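You operate a simulated robot arm through the tools that you are given. There is no shell and no other tool. Be economical: measure what you need, move in short steps, check, and stop when the job is done.

You run a simulated two-armed robot. Do the job below in one go: nothing can be reset, and whatever is moved stays where it is left.

JOB
Brush the yellow cover clean and bolt it back on the blue box.
Fine: steady it with the other hand; put the hand brush back; shut both slide bolts.

Only the result counts: the job must be done as asked and must still hold three seconds after the hand-in. Knocking over, shifting, dropping, spilling or breaking anything else fails it. A push-on lid holds only when it is set on centred and level and pressed home; a screw cap is set on level and turned clockwise until tight.

ROBOT AND FRAMES
Two 7-joint arms with two-finger parallel grippers on one trunk, on a base that drives. Base frame: it is fixed to the floor where the robot stands at the start and does not move with it; the origin is under the middle of the robot, x ahead of it, y to its left, z up. Readings come in mm, degrees, newtons and seconds.
The left shoulder is at the start at [70, 163, 1245], the right one opposite. With the tool pointing down near the work surface each hand reaches from about 380 to 880 mm from the robot's upright axis, wherever it stands, measured 20 degrees to its own side. Places, roughly: opening of the blue box [500, 800, 900]; outer slide bolt [500, 900, 1000]; inner slide bolt [500, 600, 1000]; rocker switch [1000, 700, 1200]. Payload 3.43 kg a hand.
The TCP of each hand is the grasp point between the finger pads, 34 mm short of the fingertips. In the tool frame z runs along the fingers and y along their closing line. Largest opening 128 mm; finger width 24, thickness 12; the body of the gripper, 48 by 130 mm, starts 96 mm behind the TCP.
Orientation is that of the tool frame in the base frame, as a unit quaternion [w, x, y, z]. With the fingers straight down and closing along the base's y, the tool's x points along the base's -x, its y along +y and its z along -z.

CONTROLS
- The arms move only by the tool servo_tool. It takes "left_rows", "right_rows" or both (then of equal length, played together; a hand with none holds still); each is a list of rows, each an object (a shift or turn left out is 0, a gripper value left out holds the last) with "dp": the shift along the base's x, y, z in cm, a list of three; "angular": the turn, a rotation vector about the base's x, y, z in degrees, a list of three; "grip": the opening, from 0 (shut) to 1 (fully open). In form: [{"dp": [dx, dy, dz], "angular": [rx, ry, rz], "grip": grip}, ...]. A call has 1 to 8 rows; each row shifts and turns the commanded pose from where the row before left it. A row lasts 0.2 s, in which the tool goes at most 50 mm and 8.6 degrees; a call with a longer step from one row to the next is refused whole, and so is a gripper value outside its range. A pose out of reach is approached as far as the arm can. The call stops where the force on the tool passes 90 N (or 10 N more than at its start, if that is more) or the arm is blocked; 0.2 s more then pass. The fingers move at their own pace (about 153 mm/s each) and stop on an object; they squeeze with about 31 N. The grip force told is the motor's: it shows also when the fingers shut on nothing. Time passes only in rows, and 0.2 s behind the last, so rows that do not move let the fingers close. The reply holds the time, the measured pose of the TCP, the force on the tool along the base axes, the opening and the grip force, in the units named above and with some noise.
- Cameras (640 x 400 px; columns grow to the right, rows downward): "scene" is now at [124.7, 39.4, 1479.9]; the picture's right is [0.43, -0.90, 0.00], its down [-0.53, -0.26, -0.81] and it looks along [0.73, 0.35, -0.59] (base axes); focal length 218 px, centre (320, 200). "left" rides on the left gripper at [76, 11, -160] in its tool frame; the picture's right is [-0.15, 0.99, 0.00], its down [-0.88, -0.13, -0.46] and it looks along [-0.45, -0.07, 0.89] (tool axes); focal length 234 px, centre (320, 200). "right" rides on the right gripper at [76, -11, -160] in its tool frame; the picture's right is [0.15, 0.99, 0.00], its down [-0.88, 0.13, -0.46] and it looks along [-0.45, 0.07, 0.89] (tool axes); focal length 234 px, centre (320, 200). There is no depth. A picture from a camera that has moved, and an enlarged one, comes with that camera's place and axes in the base frame and with its lens. The place of the scene camera against the robot may be out by one fixed shift of up to 12 mm in any direction.
- get_image(camera): a new picture of that camera. The clock stands still meanwhile.
- slide_trunk(by): slides the trunk up (or, below 0, down) by that many mm; the arms and the scene camera ride with it, the base frame stays. It gives what a move gives, with no picture.
- roll_base(legs): drives the robot by 1 to 6 legs, each [ahead, left, turn to the left] in mm, mm and degrees, along the robot's own axes; the way and the turn of a leg run together, so that a leg with both is an arc; at most 1500 mm and 180 degrees a leg. The arms and the cameras ride along, it lands a little off, and it stops where it bumps. It gives what a move gives.
- pan_tilt(pan, tilt): turns the head with the scene camera to pan (to the left, within 86 degrees either way) and tilt (down, from -29 to 69), counted from straight ahead of the robot. It gives what a move gives.
- enlarge(camera, box): a new picture of the part [left, top, right, bottom] of that camera's present view, enlarged. The clock stands still meanwhile.
- hand_in(): hands the job in; it is judged then, once.

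Go step by step. Nothing tells you exact positions but the pictures and the camera data: compare them with the known pose of the tool, close in by small moves and look again before you grip or let go. The budget is 120 turns and 92 pictures, counting those below and the enlarged ones. Unless the task says otherwise, let go and move clear before handing in, and close with one line.

The tools are called after "Call:" as a command line: name --argument value ..., lists and objects as JSON in quotes. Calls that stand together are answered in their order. servo_tool: Moves the arms, as the interface text tells. Its arguments: {"type":"object","properties":{"left_rows":{"type":"array"},"right_rows":{"type":"array"}},"required":[]} The other tools are called the same way: slide_trunk (by) slides the trunk up or down; roll_base (legs) drives the base; pan_tilt (pan, tilt) turns the head that bears the scene camera; get_image (camera) takes a picture; enlarge (camera, box) takes an enlarged picture of a part of a camera's view; hand_in () hands the job in.

At the start:

```text
clock: 0.0
left_tcp_pos: [480.9, 550.3, 1303.0]
left_ee_rot: [0.0, 0.0, 1.0, 0.0]
left_force: [-0.6, 0.1, 1.1]
left_opening: 127.8
left_grip_force: 0.1
right_tcp_pos: [359.4, 32.3, 1345.0]
right_ee_rot: [0.0, -0.001, 1.0, 0.0]
right_force: [0.5, 0.0, 0.3]
right_opening: 127.9
right_grip_force: 0.0
trunk travel left (down, up): [-725.0, 215.0]
robot x, y, heading: [-3.1, 0.0, 0.2]
head pan, tilt: [25.6, 36.4]
```

scene: 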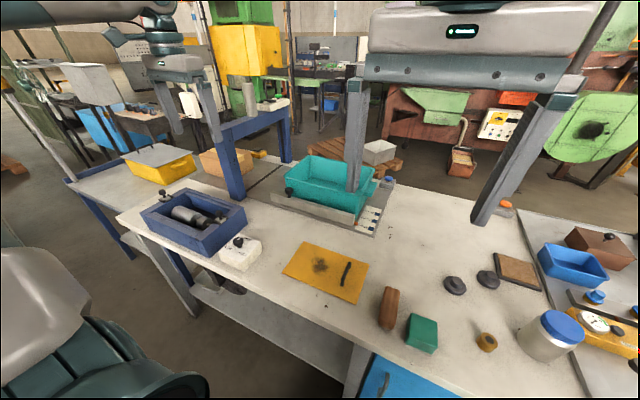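
right: 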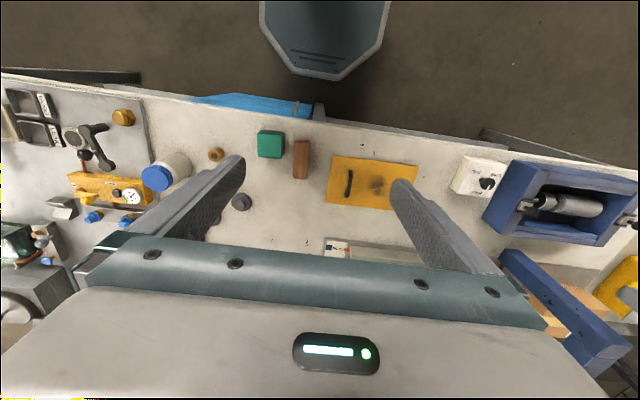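
left: 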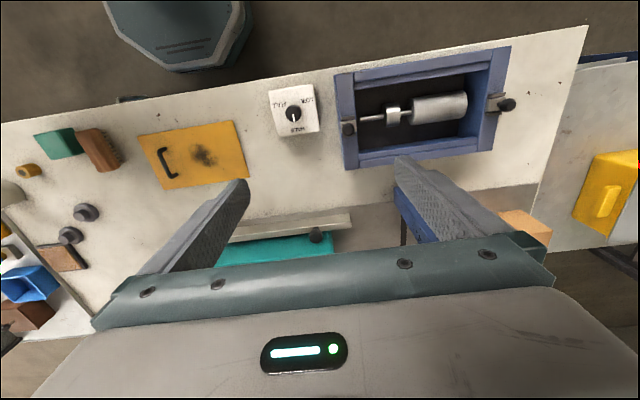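

I see the blue box with a slide bolt at each end, the yellow cover with a dirt spot and a handle, and a brown brush beside a green block. I'll enlarge the views to measure.

Call:
enlarge --camera "left" --box '[0, 80, 280, 255]'

Call:
enlarge --camera "left" --box '[250, 30, 550, 217]'

Call:
enlarge --camera "scene" --box '[130, 170, 450, 370]'

Call:
enlarge --camera "right" --box '[220, 110, 640, 260]'

```text
2.29 times, centred on (140, 168) of left
camera zoom: at [405.3, 561.3, 1463.0], right [0.15, 0.99, 0.0], down [0.88, -0.13, 0.46], along [0.45, -0.07, -0.89], focal length 535 px, centre (731, 274)
```

zoom: 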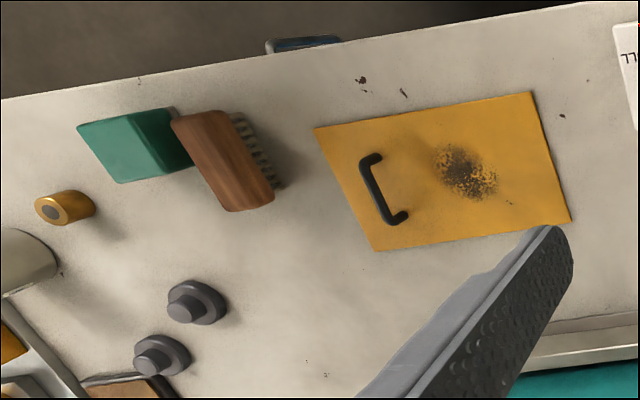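

```text
2.13 times, centred on (400, 124) of left
camera zoom: at [405.3, 561.3, 1463.0], right [0.15, 0.99, 0.0], down [0.88, -0.13, 0.46], along [0.45, -0.07, -0.89], focal length 500 px, centre (149, 363)
```

zoom: 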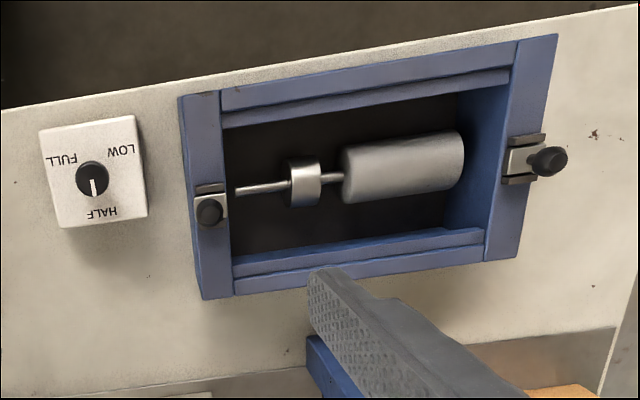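

```text
2.00 times, centred on (290, 270) of scene
camera zoom: at [124.7, 39.4, 1479.9], right [0.43, -0.9, 0.0], down [-0.53, -0.26, -0.81], along [0.73, 0.35, -0.59], focal length 435 px, centre (380, 60)
```

zoom: 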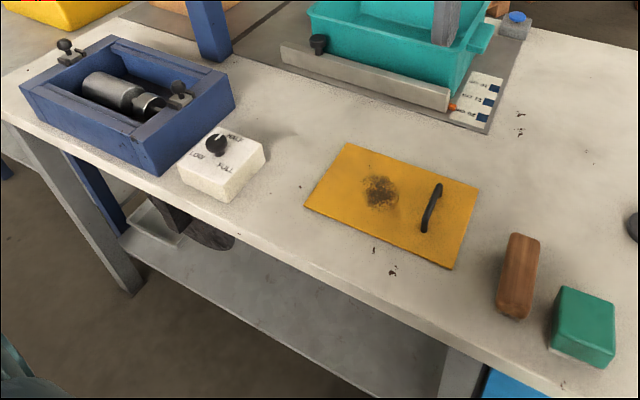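

```text
1.52 times, centred on (430, 185) of right
camera zoom: at [282.6, 20.8, 1504.5], right [-0.15, 0.99, 0.0], down [0.88, 0.13, 0.46], along [0.45, 0.07, -0.89], focal length 357 px, centre (152, 223)
```

zoom: 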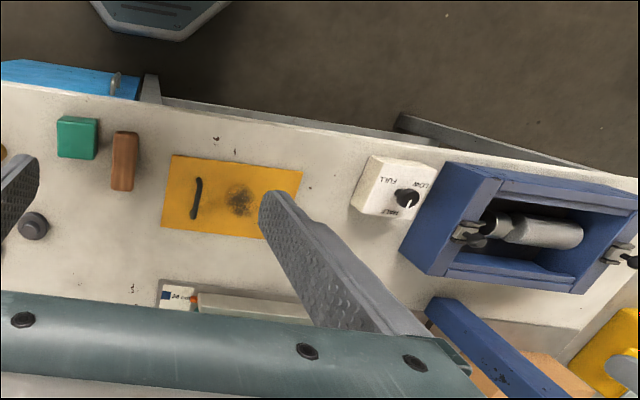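

The cover lies about x 460..610, y 85..335 with its handle along x at y≈150, and the brush stands bristles down near (478, 2). I'll move the left hand over the box to measure it.

Call:
servo_tool --left_rows '[{"dp": [-2, 5, 0]}, {"dp": [-2, 5, 0]}, {"dp": [-2, 5, 0]}, {"dp": [-2, 4, 0]}, {}]'

Call:
get_image --camera "left"

Call:
pan_tilt --pan 50 --tilt 40

Call:
enlarge --camera "scene" --box '[150, 60, 470, 260]'

```text
refused: row 1 steps farther than a row can; nothing moved
```

```text
84 pictures are left
camera left: at [405.3, 561.3, 1463.0], right [0.15, 0.99, 0.0], down [0.88, -0.13, 0.46], along [0.45, -0.07, -0.89], focal length 234 px, centre (320, 200)
```

left: 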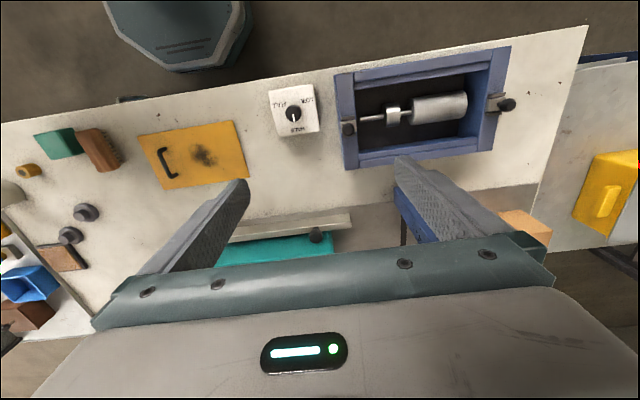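

```text
clock: 0.9
left_tcp_pos: [481.0, 550.5, 1302.1]
left_ee_rot: [0.001, -0.001, 1.0, 0.0]
left_force: [0.3, 0.3, -0.3]
left_opening: 128.0
left_grip_force: 0.1
right_tcp_pos: [360.1, 32.8, 1345.7]
right_ee_rot: [0.0, 0.001, 1.0, 0.0]
right_force: [0.2, 0.1, 0.0]
right_opening: 127.9
right_grip_force: 0.0
trunk travel left (down, up): [-725.0, 215.0]
robot x, y, heading: [2.0, -1.3, 0.2]
head pan, tilt: [50.0, 40.0]
```

```text
2.00 times, centred on (310, 160) of scene
camera zoom: at [100.7, 66.6, 1474.4], right [0.77, -0.64, 0.0], down [-0.41, -0.49, -0.77], along [0.49, 0.59, -0.64], focal length 435 px, centre (340, 280)
```

zoom: 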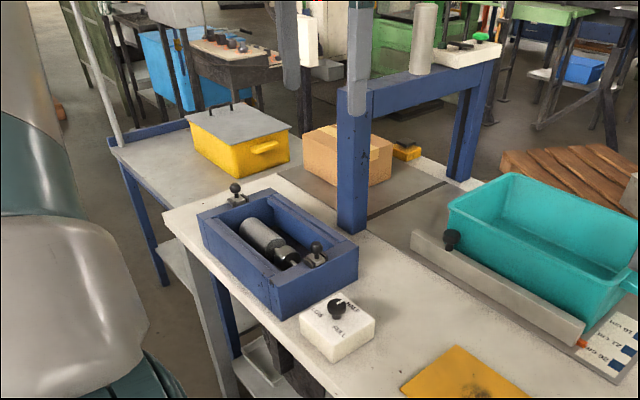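

The box has a recessed ledge and knobbed slide plates at both ends. I'll repeat the left move in smaller steps and view the box from above.

Call:
servo_tool --left_rows '[{"dp": [-2, 4, 0]}, {"dp": [-2, 4, 0]}, {"dp": [-2, 4, 0]}, {"dp": [-2, 4, 0]}, {"dp": [-2, 4, 0]}, {}]'

Call:
get_image --camera "left"

```text
clock: 2.3
left_tcp_pos: [380.2, 748.6, 1303.4]
left_ee_rot: [0.0, -0.001, 1.0, -0.001]
left_force: [-0.2, -1.1, -0.4]
left_opening: 128.2
left_grip_force: 0.2
right_tcp_pos: [359.8, 31.4, 1345.9]
right_ee_rot: [-0.001, 0.001, 1.0, 0.0]
right_force: [0.4, -0.7, -0.4]
right_opening: 128.2
right_grip_force: 0.1
trunk travel left (down, up): [-725.0, 215.0]
robot x, y, heading: [-0.5, 2.5, -0.2]
head pan, tilt: [50.0, 40.0]
```

```text
82 pictures are left
camera left: at [304.7, 759.3, 1462.4], right [0.15, 0.99, 0.0], down [0.88, -0.13, 0.46], along [0.45, -0.07, -0.89], focal length 234 px, centre (320, 200)
```

left: 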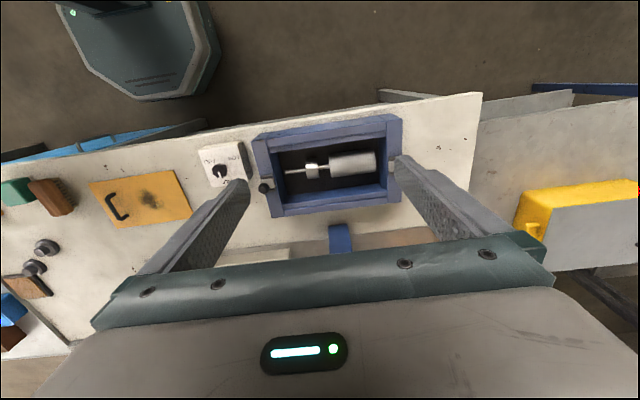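

Call:
enlarge --camera "left" --box '[230, 100, 430, 225]'

Call:
servo_tool --left_rows '[{"dp": [0, -4.5, 0]}, {"dp": [0, -4.5, 0]}, {"dp": [0, -4.5, 0]}, {}]'

Call:
enlarge --camera "left" --box '[300, 80, 540, 230]'

```text
3.20 times, centred on (330, 162) of left
camera zoom: at [304.7, 759.3, 1462.4], right [0.15, 0.99, 0.0], down [0.88, -0.13, 0.46], along [0.45, -0.07, -0.89], focal length 749 px, centre (288, 320)
```

zoom: 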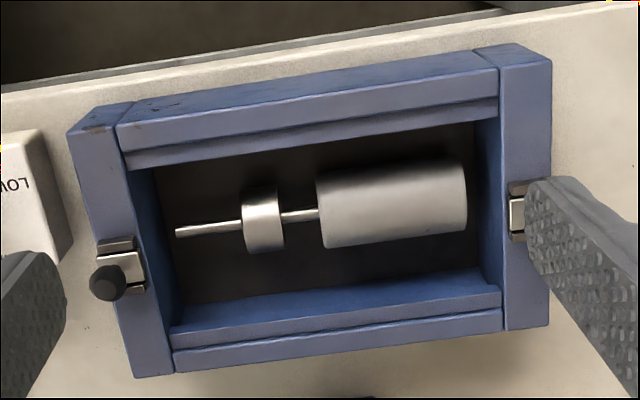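

```text
clock: 3.3
left_tcp_pos: [378.7, 613.2, 1303.5]
left_ee_rot: [0.0, -0.001, 1.0, 0.0]
left_force: [-0.1, 0.5, 0.7]
left_opening: 128.3
left_grip_force: 0.0
right_tcp_pos: [359.6, 33.2, 1346.3]
right_ee_rot: [-0.001, 0.001, 1.0, 0.0]
right_force: [-0.3, -0.1, -0.1]
right_opening: 127.9
right_grip_force: 0.0
trunk travel left (down, up): [-725.0, 215.0]
robot x, y, heading: [3.4, 1.1, 0.0]
head pan, tilt: [50.0, 40.0]
```

```text
2.67 times, centred on (420, 155) of left
camera zoom: at [303.3, 624.6, 1463.3], right [0.14, 0.99, 0.0], down [0.88, -0.13, 0.46], along [0.45, -0.07, -0.89], focal length 624 px, centre (53, 320)
```

zoom: 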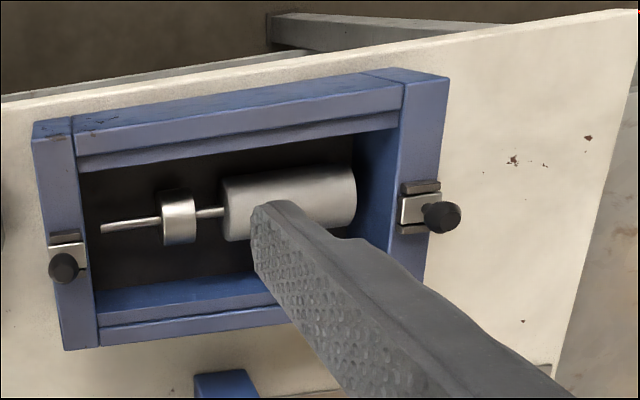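

The box rim is about x 400..597, y 591..917, z≈950, with an open recess of about 158×257 mm centred near (498, 755); the knobs are near (497, 605) and (497, 900). Next I bring the right hand over the brush and the left near the cover for close views.

Call:
servo_tool --left_rows '[{"dp": [1.6, -3.5, -1.5]}, {"dp": [1.6, -3.5, -1.5]}, {"dp": [1.6, -3.5, -1.5]}, {"dp": [1.6, -3.5, -1.5]}, {"dp": [1.6, -3.5, -1.5]}, {"dp": [1.6, -3.5, -1.5]}, {"dp": [1.6, -3.0, -1.5]}, {}]' --right_rows '[{"dp": [1.3, -0.5, -3]}, {"dp": [1.3, -0.5, -3]}, {"dp": [1.3, -0.5, -3]}, {"dp": [1.3, -0.5, -3]}, {"dp": [1.3, -0.5, -3]}, {"dp": [1.3, -0.5, -3]}, {}, {}]'

Call:
get_image --camera "right"

Call:
get_image --camera "left"

Call:
pan_tilt --pan 10 --tilt 45

Call:
get_image --camera "scene"

```text
clock: 5.1
left_tcp_pos: [491.9, 374.8, 1196.4]
left_ee_rot: [0.001, 0.0, 1.0, -0.001]
left_force: [-0.8, 0.3, -0.7]
left_opening: 127.8
left_grip_force: 0.1
right_tcp_pos: [436.0, 0.3, 1165.4]
right_ee_rot: [0.0, 0.0, 1.0, 0.0]
right_force: [-0.1, 0.2, 0.6]
right_opening: 128.1
right_grip_force: 0.1
trunk travel left (down, up): [-725.0, 215.0]
robot x, y, heading: [1.7, 4.0, 0.1]
head pan, tilt: [50.0, 40.0]
```

```text
79 pictures are left
camera right: at [359.5, -10.0, 1323.8], right [-0.15, 0.99, 0.0], down [0.88, 0.13, 0.46], along [0.45, 0.07, -0.89], focal length 234 px, centre (320, 200)
```

right: 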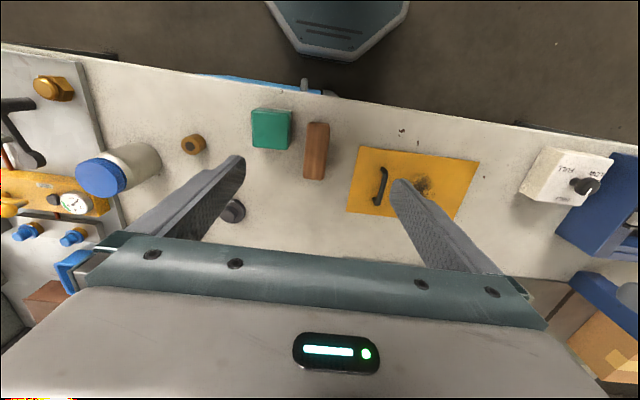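

```text
78 pictures are left
camera left: at [416.5, 385.9, 1356.3], right [0.14, 0.99, 0.0], down [0.88, -0.13, 0.46], along [0.45, -0.07, -0.89], focal length 234 px, centre (320, 200)
```

left: 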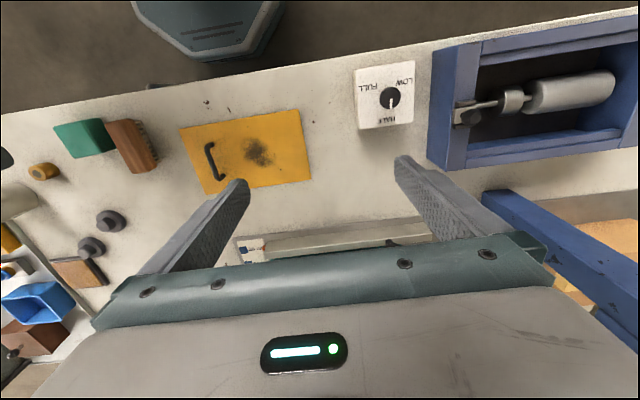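

```text
clock: 6.2
left_tcp_pos: [493.8, 374.5, 1196.3]
left_ee_rot: [0.0, -0.001, 1.0, -0.001]
left_force: [0.7, -0.2, -0.2]
left_opening: 127.9
left_grip_force: 0.1
right_tcp_pos: [436.9, -0.1, 1166.3]
right_ee_rot: [0.0, 0.001, 1.0, 0.0]
right_force: [0.8, 0.4, 0.1]
right_opening: 128.2
right_grip_force: 0.1
trunk travel left (down, up): [-725.0, 215.0]
robot x, y, heading: [0.2, -1.7, -0.2]
head pan, tilt: [10.0, 45.0]
```

```text
77 pictures are left
camera scene: at [126.0, 15.9, 1467.2], right [0.17, -0.98, 0.0], down [-0.7, -0.12, -0.71], along [0.7, 0.12, -0.71], focal length 218 px, centre (320, 200)
```

scene: 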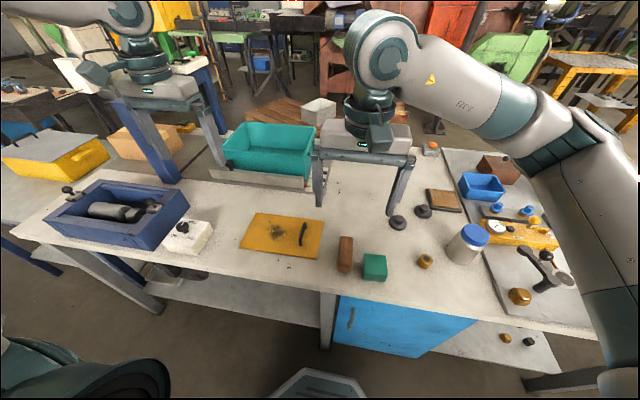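

I'll enlarge the brush from both hands to fix its place and height.

Call:
enlarge --camera "right" --box '[240, 90, 400, 190]'

Call:
enlarge --camera "left" --box '[40, 90, 200, 190]'

Call:
enlarge --camera "left" --box '[170, 95, 330, 195]'

Call:
enlarge --camera "right" --box '[340, 130, 500, 230]'

```text
4.00 times, centred on (320, 140) of right
camera zoom: at [360.2, -10.8, 1323.8], right [-0.15, 0.99, 0.0], down [0.88, 0.13, 0.46], along [0.45, 0.07, -0.89], focal length 937 px, centre (320, 440)
```

zoom: 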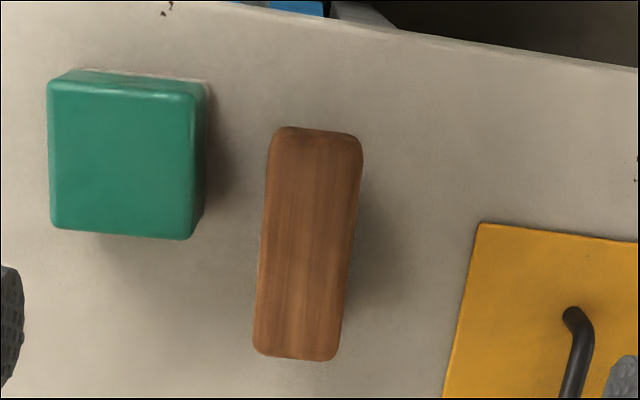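

```text
4.00 times, centred on (120, 140) of left
camera zoom: at [417.3, 385.4, 1356.6], right [0.15, 0.99, 0.0], down [0.88, -0.13, 0.46], along [0.45, -0.07, -0.89], focal length 937 px, centre (1120, 440)
```

zoom: 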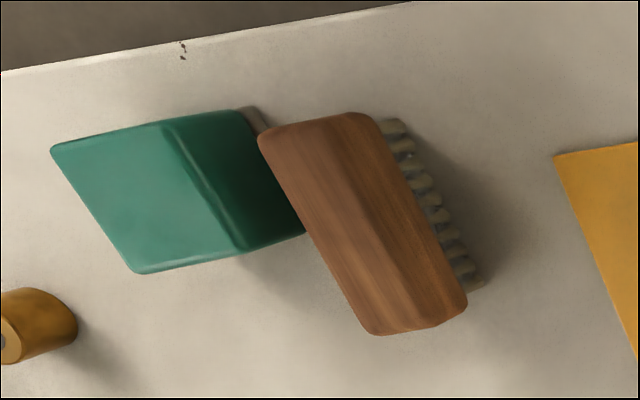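

```text
4.00 times, centred on (250, 145) of left
camera zoom: at [417.3, 385.4, 1356.6], right [0.15, 0.99, 0.0], down [0.88, -0.13, 0.46], along [0.45, -0.07, -0.89], focal length 937 px, centre (600, 420)
```

zoom: 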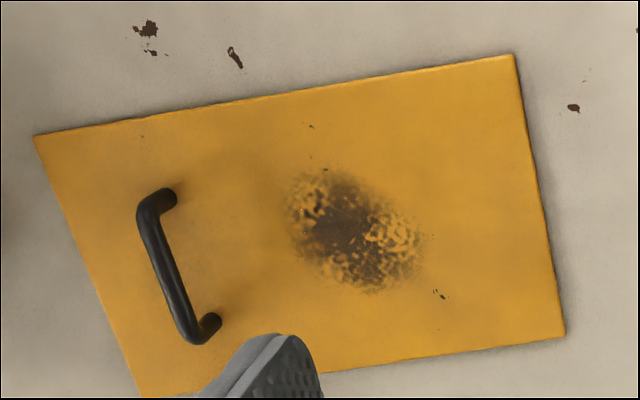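

```text
4.00 times, centred on (420, 180) of right
camera zoom: at [360.2, -10.8, 1323.8], right [-0.15, 0.99, 0.0], down [0.88, 0.13, 0.46], along [0.45, 0.07, -0.89], focal length 937 px, centre (-80, 280)
```

zoom: 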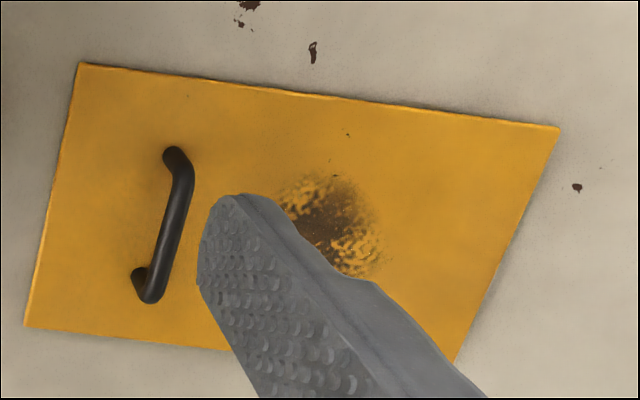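

Brush: centre (477, 2.5), top z≈902, 38 mm wide. Cover: centre (536, 211), top z≈864; handle bar at (533, 143, 896); dirt at about (535, 231). The right hand now goes down over the brush with a partial opening to clear the green block.

Call:
servo_tool --right_rows '[{"dp": [1.0, 0.05, -4.4], "grip": 0.52}, {"dp": [1.0, 0.05, -4.4]}, {"dp": [1.0, 0.05, -4.4]}, {"dp": [1.0, 0.05, -4.4]}, {"dp": [1.1, 0.05, -3.6]}, {}]'

Call:
get_image --camera "right"

Call:
enlarge --camera "left" --box '[20, 70, 260, 220]'

```text
clock: 7.5
left_tcp_pos: [492.6, 374.4, 1196.6]
left_ee_rot: [0.0, -0.001, 1.0, 0.0]
left_force: [-0.3, 0.0, -0.5]
left_opening: 128.0
left_grip_force: 0.1
right_tcp_pos: [488.2, 5.1, 954.0]
right_ee_rot: [0.0, 0.0, 1.0, 0.0]
right_force: [0.3, 0.4, 0.6]
right_opening: 66.7
right_grip_force: 0.0
trunk travel left (down, up): [-725.0, 215.0]
robot x, y, heading: [0.1, 2.0, 0.1]
head pan, tilt: [10.0, 45.0]
```

```text
72 pictures are left
camera right: at [411.8, -7.3, 1113.3], right [-0.15, 0.99, 0.0], down [0.88, 0.13, 0.46], along [0.45, 0.07, -0.89], focal length 234 px, centre (320, 200)
```

right: 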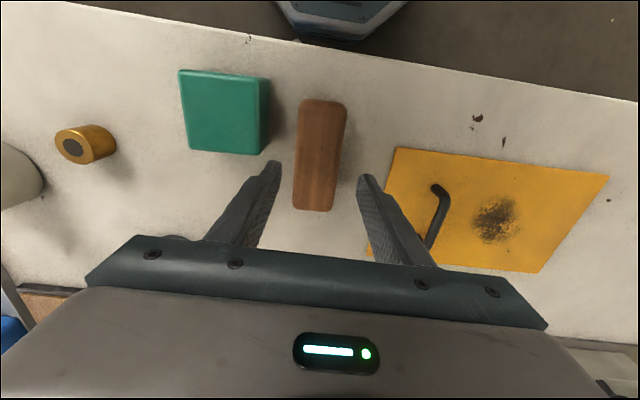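

```text
2.67 times, centred on (140, 145) of left
camera zoom: at [417.1, 385.3, 1356.6], right [0.15, 0.99, 0.0], down [0.88, -0.13, 0.46], along [0.45, -0.07, -0.89], focal length 624 px, centre (800, 347)
```

zoom: 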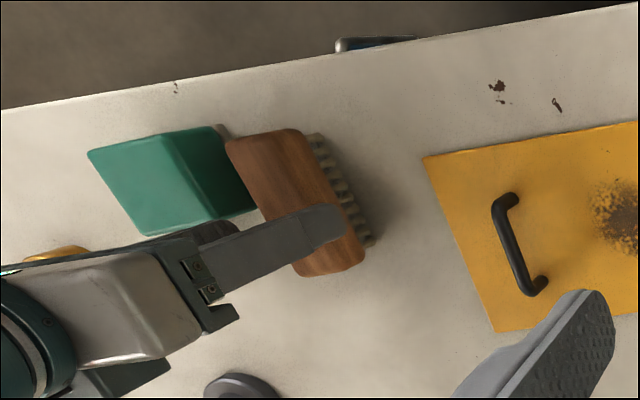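

The fingers straddle the brush. I lower to z≈903, close, and lift slightly.

Call:
servo_tool --right_rows '[{"dp": [0, -0.15, -2.6]}, {"dp": [0, 0, -2.5]}, {}, {"grip": 0.2}, {"grip": 0.2}, {"grip": 0.2}]'

Call:
enlarge --camera "left" --box '[20, 70, 260, 220]'

```text
clock: 8.9
left_tcp_pos: [492.6, 374.5, 1196.9]
left_ee_rot: [-0.001, 0.0, 1.0, 0.0]
left_force: [0.2, 0.0, 0.6]
left_opening: 128.0
left_grip_force: 0.0
right_tcp_pos: [489.1, 3.8, 903.6]
right_ee_rot: [0.0, 0.0, 1.0, 0.0]
right_force: [1.3, -1.5, 0.6]
right_opening: 41.4
right_grip_force: 30.4
trunk travel left (down, up): [-725.0, 215.0]
robot x, y, heading: [2.1, 3.4, -0.1]
head pan, tilt: [10.0, 45.0]
```

```text
2.67 times, centred on (140, 145) of left
camera zoom: at [417.5, 385.2, 1356.5], right [0.15, 0.99, 0.0], down [0.88, -0.13, 0.46], along [0.45, -0.07, -0.89], focal length 624 px, centre (800, 347)
```

zoom: 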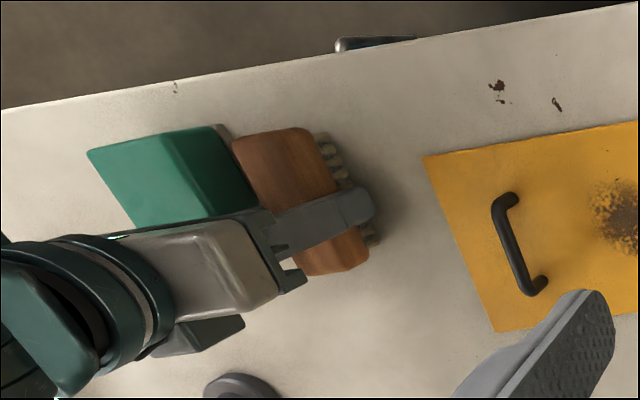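

Brush held. I lift it, and at the same time bring the closed left hand, leaning away by 30°, over the cover's far-left corner region to steady it.

Call:
servo_tool --right_rows '[{"dp": [0, 0, 3]}, {"dp": [0, 0, 4]}, {}, {}, {}, {}, {}, {}]' --left_rows '[{"dp": [1.4, -0.7, -3.8], "angular": [-7.5, 0, 0], "grip": 0}, {"dp": [1.4, -0.7, -3.8], "angular": [-7.5, 0, 0]}, {"dp": [1.4, -0.7, -3.8], "angular": [-7.5, 0, 0]}, {"dp": [1.4, -0.7, -3.8], "angular": [-7.5, 0, 0]}, {"dp": [1.4, -0.7, -3.8]}, {"dp": [1.4, -0.7, -3.8]}, {"dp": [1.3, -0.7, -3.8]}, {}]'

Call:
get_image --camera "left"

Call:
get_image --camera "scene"

```text
clock: 10.8
left_tcp_pos: [590.2, 325.6, 932.9]
left_ee_rot: [0.002, -0.001, 0.966, -0.259]
left_force: [-0.4, -0.5, 1.0]
left_opening: 0.0
left_grip_force: 30.8
right_tcp_pos: [488.3, 5.3, 974.0]
right_ee_rot: [0.0, 0.0, 1.0, 0.0]
right_force: [0.5, 0.0, 0.6]
right_opening: 25.6
right_grip_force: 0.0
trunk travel left (down, up): [-725.0, 215.0]
robot x, y, heading: [1.6, 0.1, 0.1]
head pan, tilt: [10.0, 45.0]
```

```text
69 pictures are left
camera left: at [513.9, 414.5, 1065.2], right [0.15, 0.86, -0.49], down [0.88, 0.12, 0.46], along [0.45, -0.5, -0.74], focal length 234 px, centre (320, 200)
```

left: 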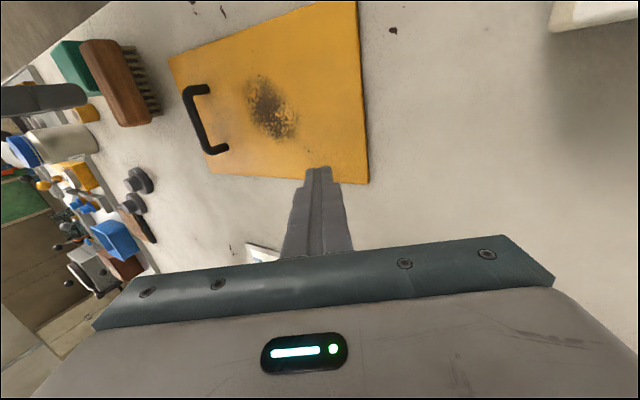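

```text
68 pictures are left
camera scene: at [125.0, 15.4, 1467.3], right [0.17, -0.98, 0.0], down [-0.7, -0.12, -0.71], along [0.7, 0.12, -0.71], focal length 218 px, centre (320, 200)
```

scene: 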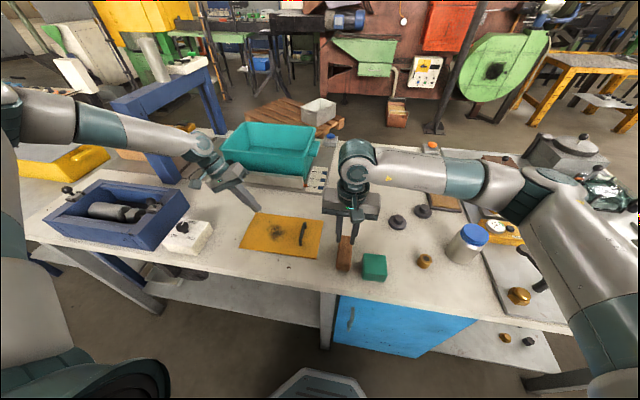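

The brush slipped out of the grip and seems to be standing where it was; I'll check closely before regripping lower.

Call:
enlarge --camera "left" --box '[40, 20, 200, 140]'

Call:
get_image --camera "right"

Call:
enlarge --camera "scene" --box '[280, 170, 440, 290]'

```text
3.33 times, centred on (120, 80) of left
camera zoom: at [513.9, 414.5, 1065.2], right [0.15, 0.86, -0.49], down [0.88, 0.12, 0.46], along [0.45, -0.5, -0.74], focal length 781 px, centre (987, 600)
```

zoom: 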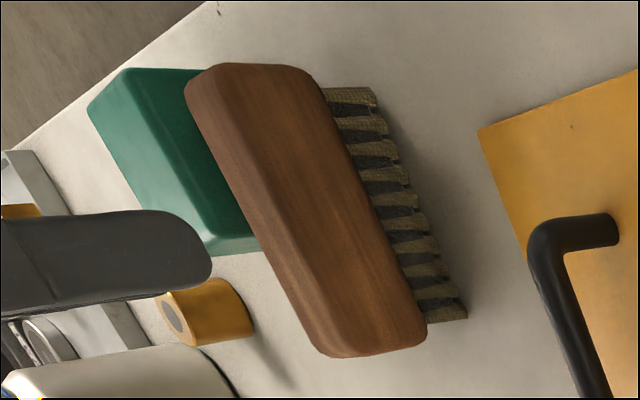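

```text
66 pictures are left
camera right: at [411.4, -6.6, 1134.0], right [-0.15, 0.99, 0.0], down [0.88, 0.13, 0.46], along [0.45, 0.07, -0.89], focal length 234 px, centre (320, 200)
```

right: 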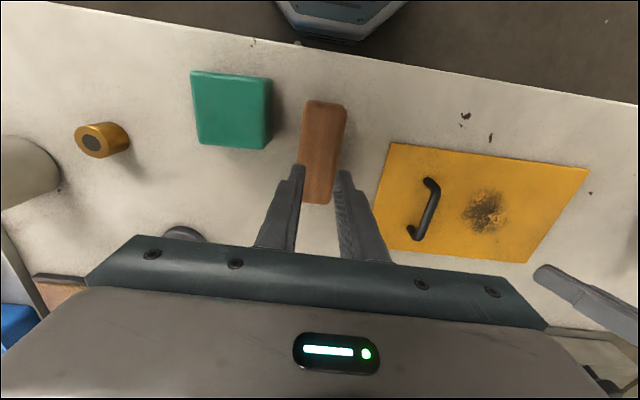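

```text
3.33 times, centred on (360, 230) of scene
camera zoom: at [125.0, 15.4, 1467.3], right [0.17, -0.98, 0.0], down [-0.7, -0.12, -0.71], along [0.7, 0.12, -0.71], focal length 725 px, centre (187, 100)
```

zoom: 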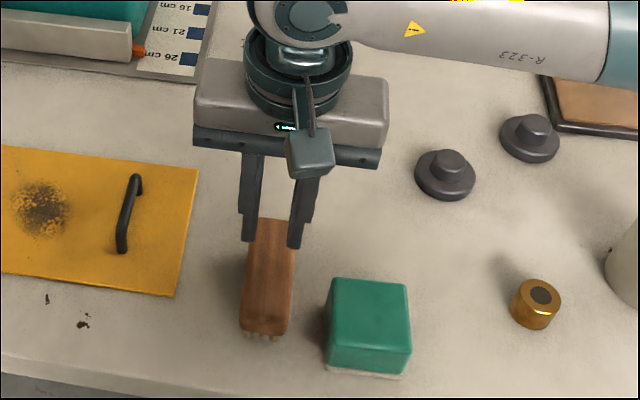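

The brush still stands upright in place; its wood is bulged, so I grip lower (tips just above the table) and squeeze fully, then lift slowly.

Call:
servo_tool --right_rows '[{"dp": [0, -0.15, -2], "grip": 0.52}, {"dp": [0, 0, -3]}, {"dp": [0, 0, -2.7]}, {"grip": 0}, {}, {}, {"dp": [0, 0, 0.5]}, {"dp": [0, 0, 0.5]}]'

```text
clock: 12.6
left_tcp_pos: [589.2, 325.9, 930.3]
left_ee_rot: [0.001, -0.001, 0.966, -0.26]
left_force: [0.2, -0.3, 0.0]
left_opening: 0.0
left_grip_force: 31.0
right_tcp_pos: [488.3, 0.6, 905.6]
right_ee_rot: [-0.001, -0.001, 1.0, 0.0]
right_force: [0.7, 0.0, -1.1]
right_opening: 41.8
right_grip_force: 31.3
trunk travel left (down, up): [-725.0, 215.0]
robot x, y, heading: [-2.1, 0.8, -0.3]
head pan, tilt: [10.0, 45.0]
```

Call:
servo_tool --right_rows '[{"dp": [0, 0, 1.5]}, {"dp": [0, 0, 2]}, {"dp": [0, 0, 2.5]}, {}]'

Call:
enlarge --camera "left" --box '[0, 10, 240, 160]'

```text
clock: 13.6
left_tcp_pos: [589.8, 326.1, 932.3]
left_ee_rot: [0.0, 0.0, 0.966, -0.259]
left_force: [-0.6, 0.2, -0.2]
left_opening: 0.0
left_grip_force: 30.8
right_tcp_pos: [487.4, 2.8, 964.8]
right_ee_rot: [-0.001, -0.001, 1.0, 0.001]
right_force: [-1.0, 0.2, -1.9]
right_opening: 41.4
right_grip_force: 30.7
trunk travel left (down, up): [-725.0, 215.0]
robot x, y, heading: [1.0, 1.7, -0.0]
head pan, tilt: [10.0, 45.0]
```

```text
2.67 times, centred on (120, 85) of left
camera zoom: at [514.7, 414.8, 1064.9], right [0.14, 0.86, -0.49], down [0.88, 0.12, 0.46], along [0.45, -0.5, -0.74], focal length 624 px, centre (853, 507)
```

zoom: 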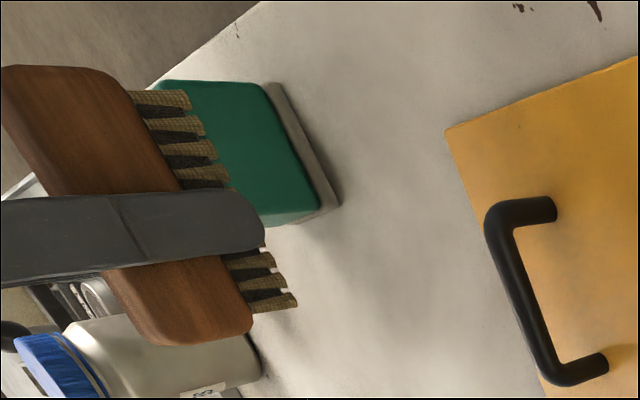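

Brush held firmly. Now lower the left fingers onto the cover with light pressure.

Call:
servo_tool --left_rows '[{"dp": [0, 0, -1.5]}, {"dp": [0, 0, -1]}, {"dp": [0, 0, -0.5]}, {"dp": [0, 0, -0.3]}, {}]'

```text
clock: 14.8
left_tcp_pos: [589.8, 326.1, 899.5]
left_ee_rot: [0.0, -0.001, 0.966, -0.258]
left_force: [-0.1, 0.8, 2.2]
left_opening: 0.0
left_grip_force: 31.0
right_tcp_pos: [488.7, 3.0, 965.3]
right_ee_rot: [-0.001, 0.001, 1.0, 0.001]
right_force: [-0.1, -0.3, -1.8]
right_opening: 41.8
right_grip_force: 30.9
trunk travel left (down, up): [-725.0, 215.0]
robot x, y, heading: [2.6, -3.1, -0.2]
head pan, tilt: [10.0, 45.0]
```

Call:
servo_tool --left_rows '[{"dp": [0, 0, -0.15]}, {"dp": [0, 0, -0.15]}, {}]'

Call:
get_image --camera "left"

```text
clock: 15.6
left_tcp_pos: [589.4, 325.9, 898.4]
left_ee_rot: [0.003, 0.0, 0.966, -0.259]
left_force: [3.5, 7.8, 27.5]
left_opening: 0.0
left_grip_force: 31.1
right_tcp_pos: [486.1, 2.8, 966.6]
right_ee_rot: [0.001, 0.0, 1.0, 0.0]
right_force: [-0.4, -0.1, -1.9]
right_opening: 41.5
right_grip_force: 31.1
trunk travel left (down, up): [-725.0, 215.0]
robot x, y, heading: [1.3, -0.2, 0.3]
head pan, tilt: [10.0, 45.0]
```

```text
63 pictures are left
camera left: at [513.4, 415.4, 1031.5], right [0.15, 0.86, -0.49], down [0.88, 0.12, 0.46], along [0.46, -0.5, -0.73], focal length 234 px, centre (320, 200)
```

left: 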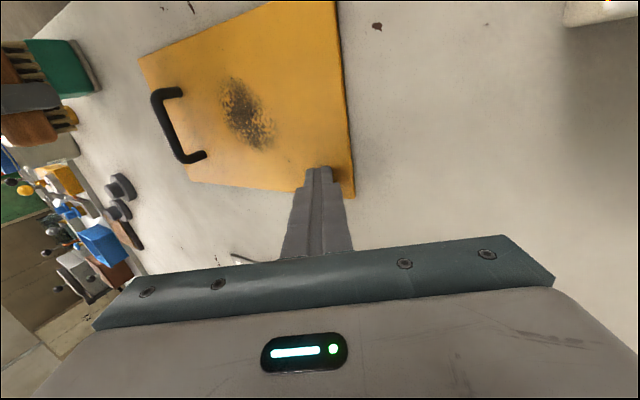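

The cover is pressed with about 27 N. Now the right hand carries the brush over the dirt spot.

Call:
servo_tool --right_rows '[{"dp": [1, 4.4, 0]}, {"dp": [1, 4.4, 0]}, {"dp": [1, 4.4, 0]}, {"dp": [1, 4.4, 0]}, {"dp": [0.9, 4.4, 0]}, {"dp": [0, 0, -2.5]}, {"dp": [0, 0, -2]}, {}]'

Call:
get_image --camera "scene"

Call:
get_image --camera "left"

```text
clock: 17.4
left_tcp_pos: [589.3, 325.0, 899.4]
left_ee_rot: [0.004, 0.0, 0.966, -0.258]
left_force: [6.8, 3.4, 36.3]
left_opening: 0.1
left_grip_force: 31.0
right_tcp_pos: [533.8, 219.9, 921.2]
right_ee_rot: [0.0, 0.0, 1.0, 0.001]
right_force: [0.3, -0.8, -1.7]
right_opening: 41.7
right_grip_force: 30.9
trunk travel left (down, up): [-725.0, 215.0]
robot x, y, heading: [-0.9, 2.7, -0.0]
head pan, tilt: [10.0, 45.0]
```

```text
62 pictures are left
camera scene: at [123.2, 13.6, 1467.5], right [0.17, -0.98, 0.0], down [-0.69, -0.12, -0.71], along [0.7, 0.12, -0.71], focal length 218 px, centre (320, 200)
```

scene: 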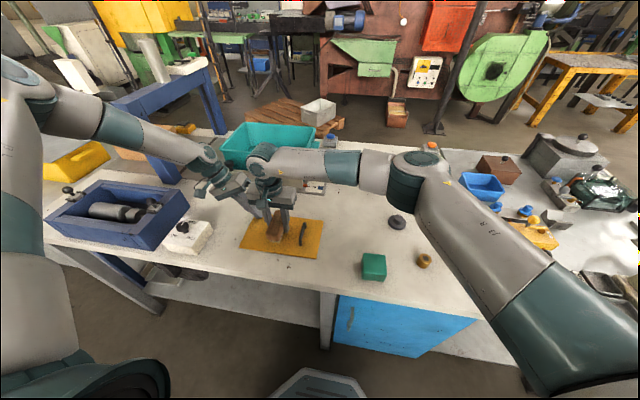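

```text
61 pictures are left
camera left: at [512.7, 414.0, 1031.6], right [0.15, 0.86, -0.49], down [0.88, 0.12, 0.46], along [0.45, -0.5, -0.74], focal length 234 px, centre (320, 200)
```

left: 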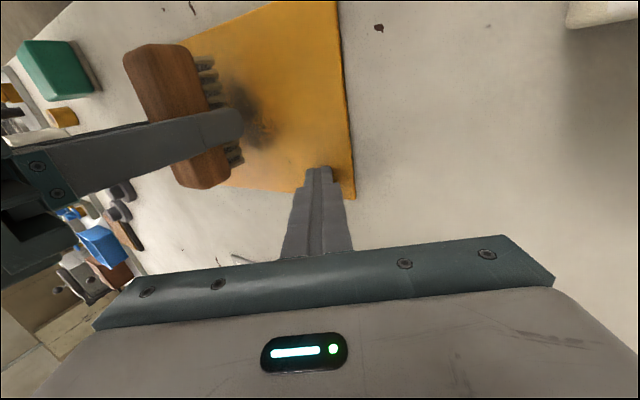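

Clear of the left hand. I lower until the bristles touch.

Call:
servo_tool --right_rows '[{"dp": [0.4, 0, -1.2]}, {"dp": [0, 0, -0.6]}, {"dp": [0, 0, -0.3]}, {}]'

```text
clock: 18.4
left_tcp_pos: [588.7, 323.7, 899.0]
left_ee_rot: [0.002, 0.0, 0.966, -0.258]
left_force: [5.0, 0.7, 34.3]
left_opening: 0.0
left_grip_force: 30.7
right_tcp_pos: [537.6, 218.9, 901.5]
right_ee_rot: [0.001, 0.0, 1.0, 0.001]
right_force: [-0.3, 0.3, -1.2]
right_opening: 41.6
right_grip_force: 31.4
trunk travel left (down, up): [-725.0, 215.0]
robot x, y, heading: [-0.0, 1.3, -0.1]
head pan, tilt: [10.0, 45.0]
```

Call:
servo_tool --right_rows '[{"dp": [0, 0, -0.15]}, {"dp": [0, 0, -0.1]}, {}]'

```text
clock: 19.1
left_tcp_pos: [589.6, 324.6, 899.0]
left_ee_rot: [0.003, 0.0, 0.966, -0.257]
left_force: [9.8, 2.8, 26.3]
left_opening: 0.1
left_grip_force: 30.6
right_tcp_pos: [538.1, 220.0, 900.5]
right_ee_rot: [0.001, 0.0, 1.0, 0.002]
right_force: [-3.9, -5.5, 23.5]
right_opening: 42.0
right_grip_force: 31.4
trunk travel left (down, up): [-725.0, 215.0]
robot x, y, heading: [-1.1, 4.0, -0.3]
head pan, tilt: [10.0, 45.0]
```

Contact felt; I ease off slightly and brush across the spot in strokes.

Call:
servo_tool --right_rows '[{"dp": [0, 0, 0.1]}, {"dp": [0, 1.5, 0]}, {"dp": [0, 1.5, 0]}, {"dp": [0, -1.5, 0]}, {"dp": [0, -1.5, 0]}, {"dp": [0, -1.5, 0]}, {"dp": [0, 1.5, 0]}, {"dp": [0, 1.5, 0]}]'

Call:
get_image --camera "left"

```text
clock: 20.9
left_tcp_pos: [587.0, 323.9, 899.3]
left_ee_rot: [0.002, 0.0, 0.966, -0.258]
left_force: [2.9, 3.5, 33.8]
left_opening: 0.1
left_grip_force: 31.1
right_tcp_pos: [538.5, 233.5, 899.7]
right_ee_rot: [0.001, 0.001, 1.0, 0.001]
right_force: [0.4, -1.8, 10.2]
right_opening: 41.2
right_grip_force: 31.0
trunk travel left (down, up): [-725.0, 215.0]
robot x, y, heading: [-1.5, 1.3, -0.2]
head pan, tilt: [10.0, 45.0]
```

```text
60 pictures are left
camera left: at [511.1, 413.7, 1031.7], right [0.15, 0.86, -0.49], down [0.88, 0.12, 0.46], along [0.45, -0.5, -0.74], focal length 234 px, centre (320, 200)
```

left: 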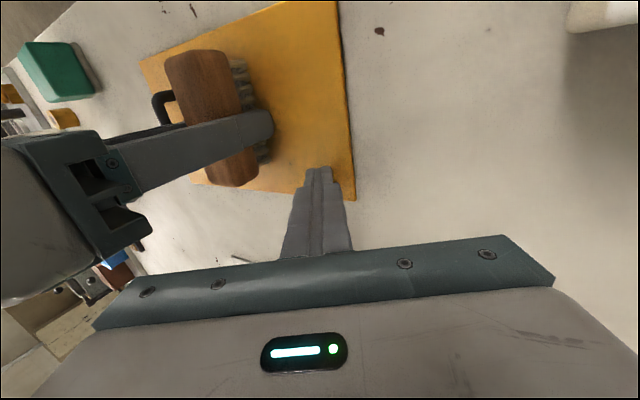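

The dirt is coming off. More strokes, with a small shift in x too.

Call:
servo_tool --right_rows '[{"dp": [0, 1.5, 0]}, {"dp": [-1, 0, 0]}, {"dp": [0, -1.5, 0]}, {"dp": [0, -1.5, 0]}, {"dp": [0, -1.5, 0]}, {"dp": [1, 0, 0]}, {"dp": [0, 1.5, 0]}, {"dp": [0, 1.5, 0]}]'

Call:
servo_tool --right_rows '[{"dp": [0, 1.5, 0]}, {"dp": [0, -1.5, 0]}, {"dp": [0, -1.5, 0]}, {"dp": [0, -1.5, 0]}, {"dp": [0, 0, 2]}, {"dp": [0, -1, 4.0]}, {"dp": [-1, -4, 1]}, {"dp": [-1, -4.4, 0]}]'

Call:
servo_tool --right_rows '[{"dp": [-1, -4.4, 0]}, {"dp": [-1, -4.4, 0]}, {"dp": [-1, -2, 0]}, {}]'

Call:
enlarge --camera "left" --box '[120, 0, 400, 200]'

```text
clock: 22.8
left_tcp_pos: [588.2, 325.0, 899.9]
left_ee_rot: [0.002, -0.001, 0.966, -0.257]
left_force: [-2.3, -0.3, 36.9]
left_opening: 0.0
left_grip_force: 30.9
right_tcp_pos: [537.5, 235.6, 900.0]
right_ee_rot: [0.002, 0.0, 1.0, 0.001]
right_force: [-0.4, 0.5, -0.9]
right_opening: 41.8
right_grip_force: 31.1
trunk travel left (down, up): [-725.0, 215.0]
robot x, y, heading: [-2.3, -0.2, -0.1]
head pan, tilt: [10.0, 45.0]
```

```text
clock: 24.6
left_tcp_pos: [587.7, 324.7, 899.0]
left_ee_rot: [0.002, 0.0, 0.966, -0.257]
left_force: [-1.8, 0.5, 36.7]
left_opening: 0.1
left_grip_force: 30.9
right_tcp_pos: [517.6, 109.9, 971.0]
right_ee_rot: [0.0, -0.001, 1.0, 0.002]
right_force: [0.1, -0.5, -2.1]
right_opening: 41.7
right_grip_force: 30.4
trunk travel left (down, up): [-725.0, 215.0]
robot x, y, heading: [0.4, 2.3, 0.3]
head pan, tilt: [10.0, 45.0]
```

```text
clock: 25.6
left_tcp_pos: [587.0, 324.7, 899.1]
left_ee_rot: [0.002, 0.0, 0.966, -0.259]
left_force: [-0.6, 0.4, 37.1]
left_opening: 0.0
left_grip_force: 30.6
right_tcp_pos: [488.5, 4.8, 970.2]
right_ee_rot: [0.001, 0.0, 1.0, 0.002]
right_force: [0.7, -0.1, -1.5]
right_opening: 41.7
right_grip_force: 31.3
trunk travel left (down, up): [-725.0, 215.0]
robot x, y, heading: [-2.3, 0.5, 0.0]
head pan, tilt: [10.0, 45.0]
```

```text
2.00 times, centred on (260, 100) of left
camera zoom: at [511.5, 414.1, 1031.6], right [0.15, 0.86, -0.49], down [0.88, 0.12, 0.46], along [0.45, -0.5, -0.74], focal length 468 px, centre (440, 400)
```

zoom: 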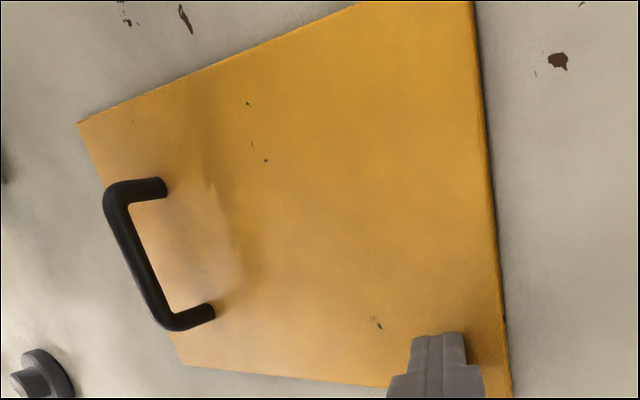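

The spot is gone. I set the brush back in its original place.

Call:
servo_tool --right_rows '[{"dp": [-0.3, -0.3, 0]}, {"dp": [0, 0, -3.5]}, {"dp": [0, 0, -2.5]}, {"dp": [0, 0, -0.9]}, {"dp": [0, 0, -0.25]}, {}]'

```text
clock: 26.9
left_tcp_pos: [587.8, 325.2, 898.8]
left_ee_rot: [0.002, -0.001, 0.966, -0.258]
left_force: [-0.2, 1.0, 36.9]
left_opening: 0.0
left_grip_force: 31.2
right_tcp_pos: [485.1, 0.2, 900.3]
right_ee_rot: [0.002, 0.0, 1.0, 0.002]
right_force: [0.0, 0.0, -0.3]
right_opening: 41.6
right_grip_force: 30.9
trunk travel left (down, up): [-725.0, 215.0]
robot x, y, heading: [-1.3, 0.8, -0.3]
head pan, tilt: [10.0, 45.0]
```

Call:
servo_tool --right_rows '[{"dp": [0, 0, -0.15]}, {}]'

Call:
enlarge --camera "left" --box '[0, 10, 160, 140]'

```text
clock: 27.6
left_tcp_pos: [588.3, 324.9, 898.7]
left_ee_rot: [0.002, 0.0, 0.966, -0.258]
left_force: [-0.5, 0.1, 36.8]
left_opening: 0.0
left_grip_force: 30.4
right_tcp_pos: [486.1, 2.2, 898.6]
right_ee_rot: [0.001, 0.0, 1.0, 0.0]
right_force: [0.8, 0.1, -1.8]
right_opening: 41.7
right_grip_force: 31.2
trunk travel left (down, up): [-725.0, 215.0]
robot x, y, heading: [-1.6, 0.1, -0.1]
head pan, tilt: [10.0, 45.0]
```

```text
3.08 times, centred on (80, 75) of left
camera zoom: at [511.6, 413.9, 1031.6], right [0.15, 0.86, -0.49], down [0.88, 0.12, 0.46], along [0.45, -0.5, -0.74], focal length 720 px, centre (1058, 585)
```

zoom: 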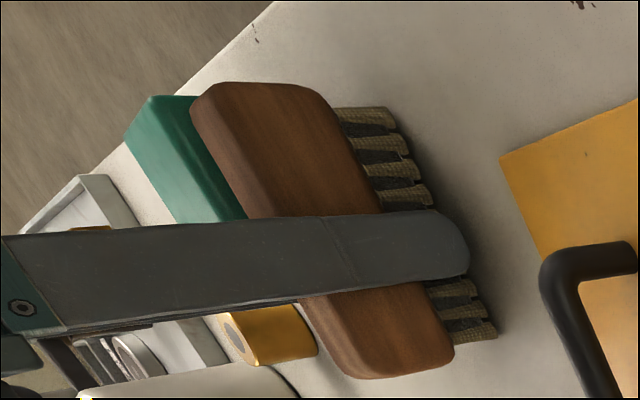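

Call:
servo_tool --right_rows '[{"dp": [0, 0, -0.1]}, {"dp": [0, 0, -0.1]}, {}]'

```text
clock: 28.4
left_tcp_pos: [587.6, 324.4, 900.7]
left_ee_rot: [0.002, 0.0, 0.966, -0.257]
left_force: [0.9, -0.2, 34.8]
left_opening: 0.0
left_grip_force: 30.9
right_tcp_pos: [485.2, 0.6, 896.0]
right_ee_rot: [0.001, -0.001, 1.0, 0.001]
right_force: [-1.1, -0.1, 3.6]
right_opening: 41.7
right_grip_force: 30.9
trunk travel left (down, up): [-725.0, 215.0]
robot x, y, heading: [2.8, 0.2, -0.1]
head pan, tilt: [10.0, 45.0]
```

Touchdown at z≈896. I release with a partial opening, rise, and take the left hand off the cover to level it.

Call:
servo_tool --right_rows '[{"grip": 0.5}, {}, {"dp": [0, 0, 3]}, {"dp": [0, 0, 4]}, {"dp": [0, 0, 4]}, {"dp": [0, -3, 4]}, {"dp": [0, -4, 2]}, {"dp": [0, -4, 0]}]' --left_rows '[{}, {"dp": [0, 0, 1]}, {"dp": [0, 0.5, 3]}, {"dp": [0, 1, 4], "angular": [7.5, 0, 0]}, {"dp": [0, 1, 4], "angular": [7.5, 0, 0]}, {"dp": [0, 1, 4], "angular": [7.5, 0, 0]}, {"dp": [-3, 1, 0], "angular": [7.5, 0, 0]}, {"dp": [-3, 0, 0]}]'

Call:
get_image --camera "left"

Call:
get_image --camera "right"

```text
clock: 30.1
left_tcp_pos: [528.2, 371.6, 1055.7]
left_ee_rot: [0.001, -0.001, 1.0, 0.001]
left_force: [0.5, -0.9, 0.6]
left_opening: 0.0
left_grip_force: 31.4
right_tcp_pos: [485.8, -107.2, 1062.4]
right_ee_rot: [0.0, -0.001, 1.0, 0.0]
right_force: [0.2, 0.5, 0.9]
right_opening: 63.9
right_grip_force: 0.0
trunk travel left (down, up): [-725.0, 215.0]
robot x, y, heading: [1.6, 3.9, -0.0]
head pan, tilt: [10.0, 45.0]
```

```text
57 pictures are left
camera left: at [452.4, 382.1, 1214.7], right [0.14, 0.99, 0.0], down [0.88, -0.13, 0.46], along [0.45, -0.06, -0.89], focal length 234 px, centre (320, 200)
```

left: 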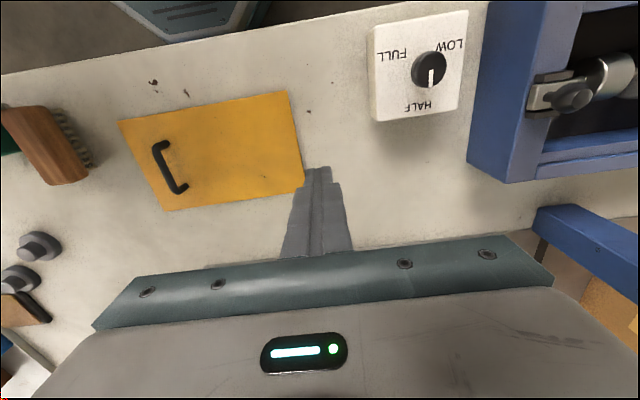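

```text
56 pictures are left
camera right: at [409.2, -119.2, 1221.5], right [-0.15, 0.99, 0.0], down [0.88, 0.13, 0.46], along [0.45, 0.07, -0.89], focal length 234 px, centre (320, 200)
```

right: 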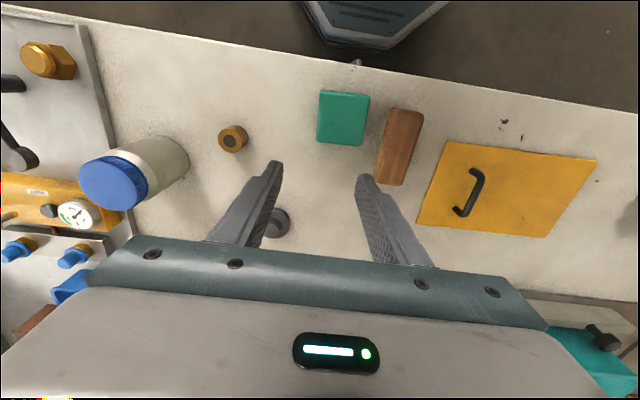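

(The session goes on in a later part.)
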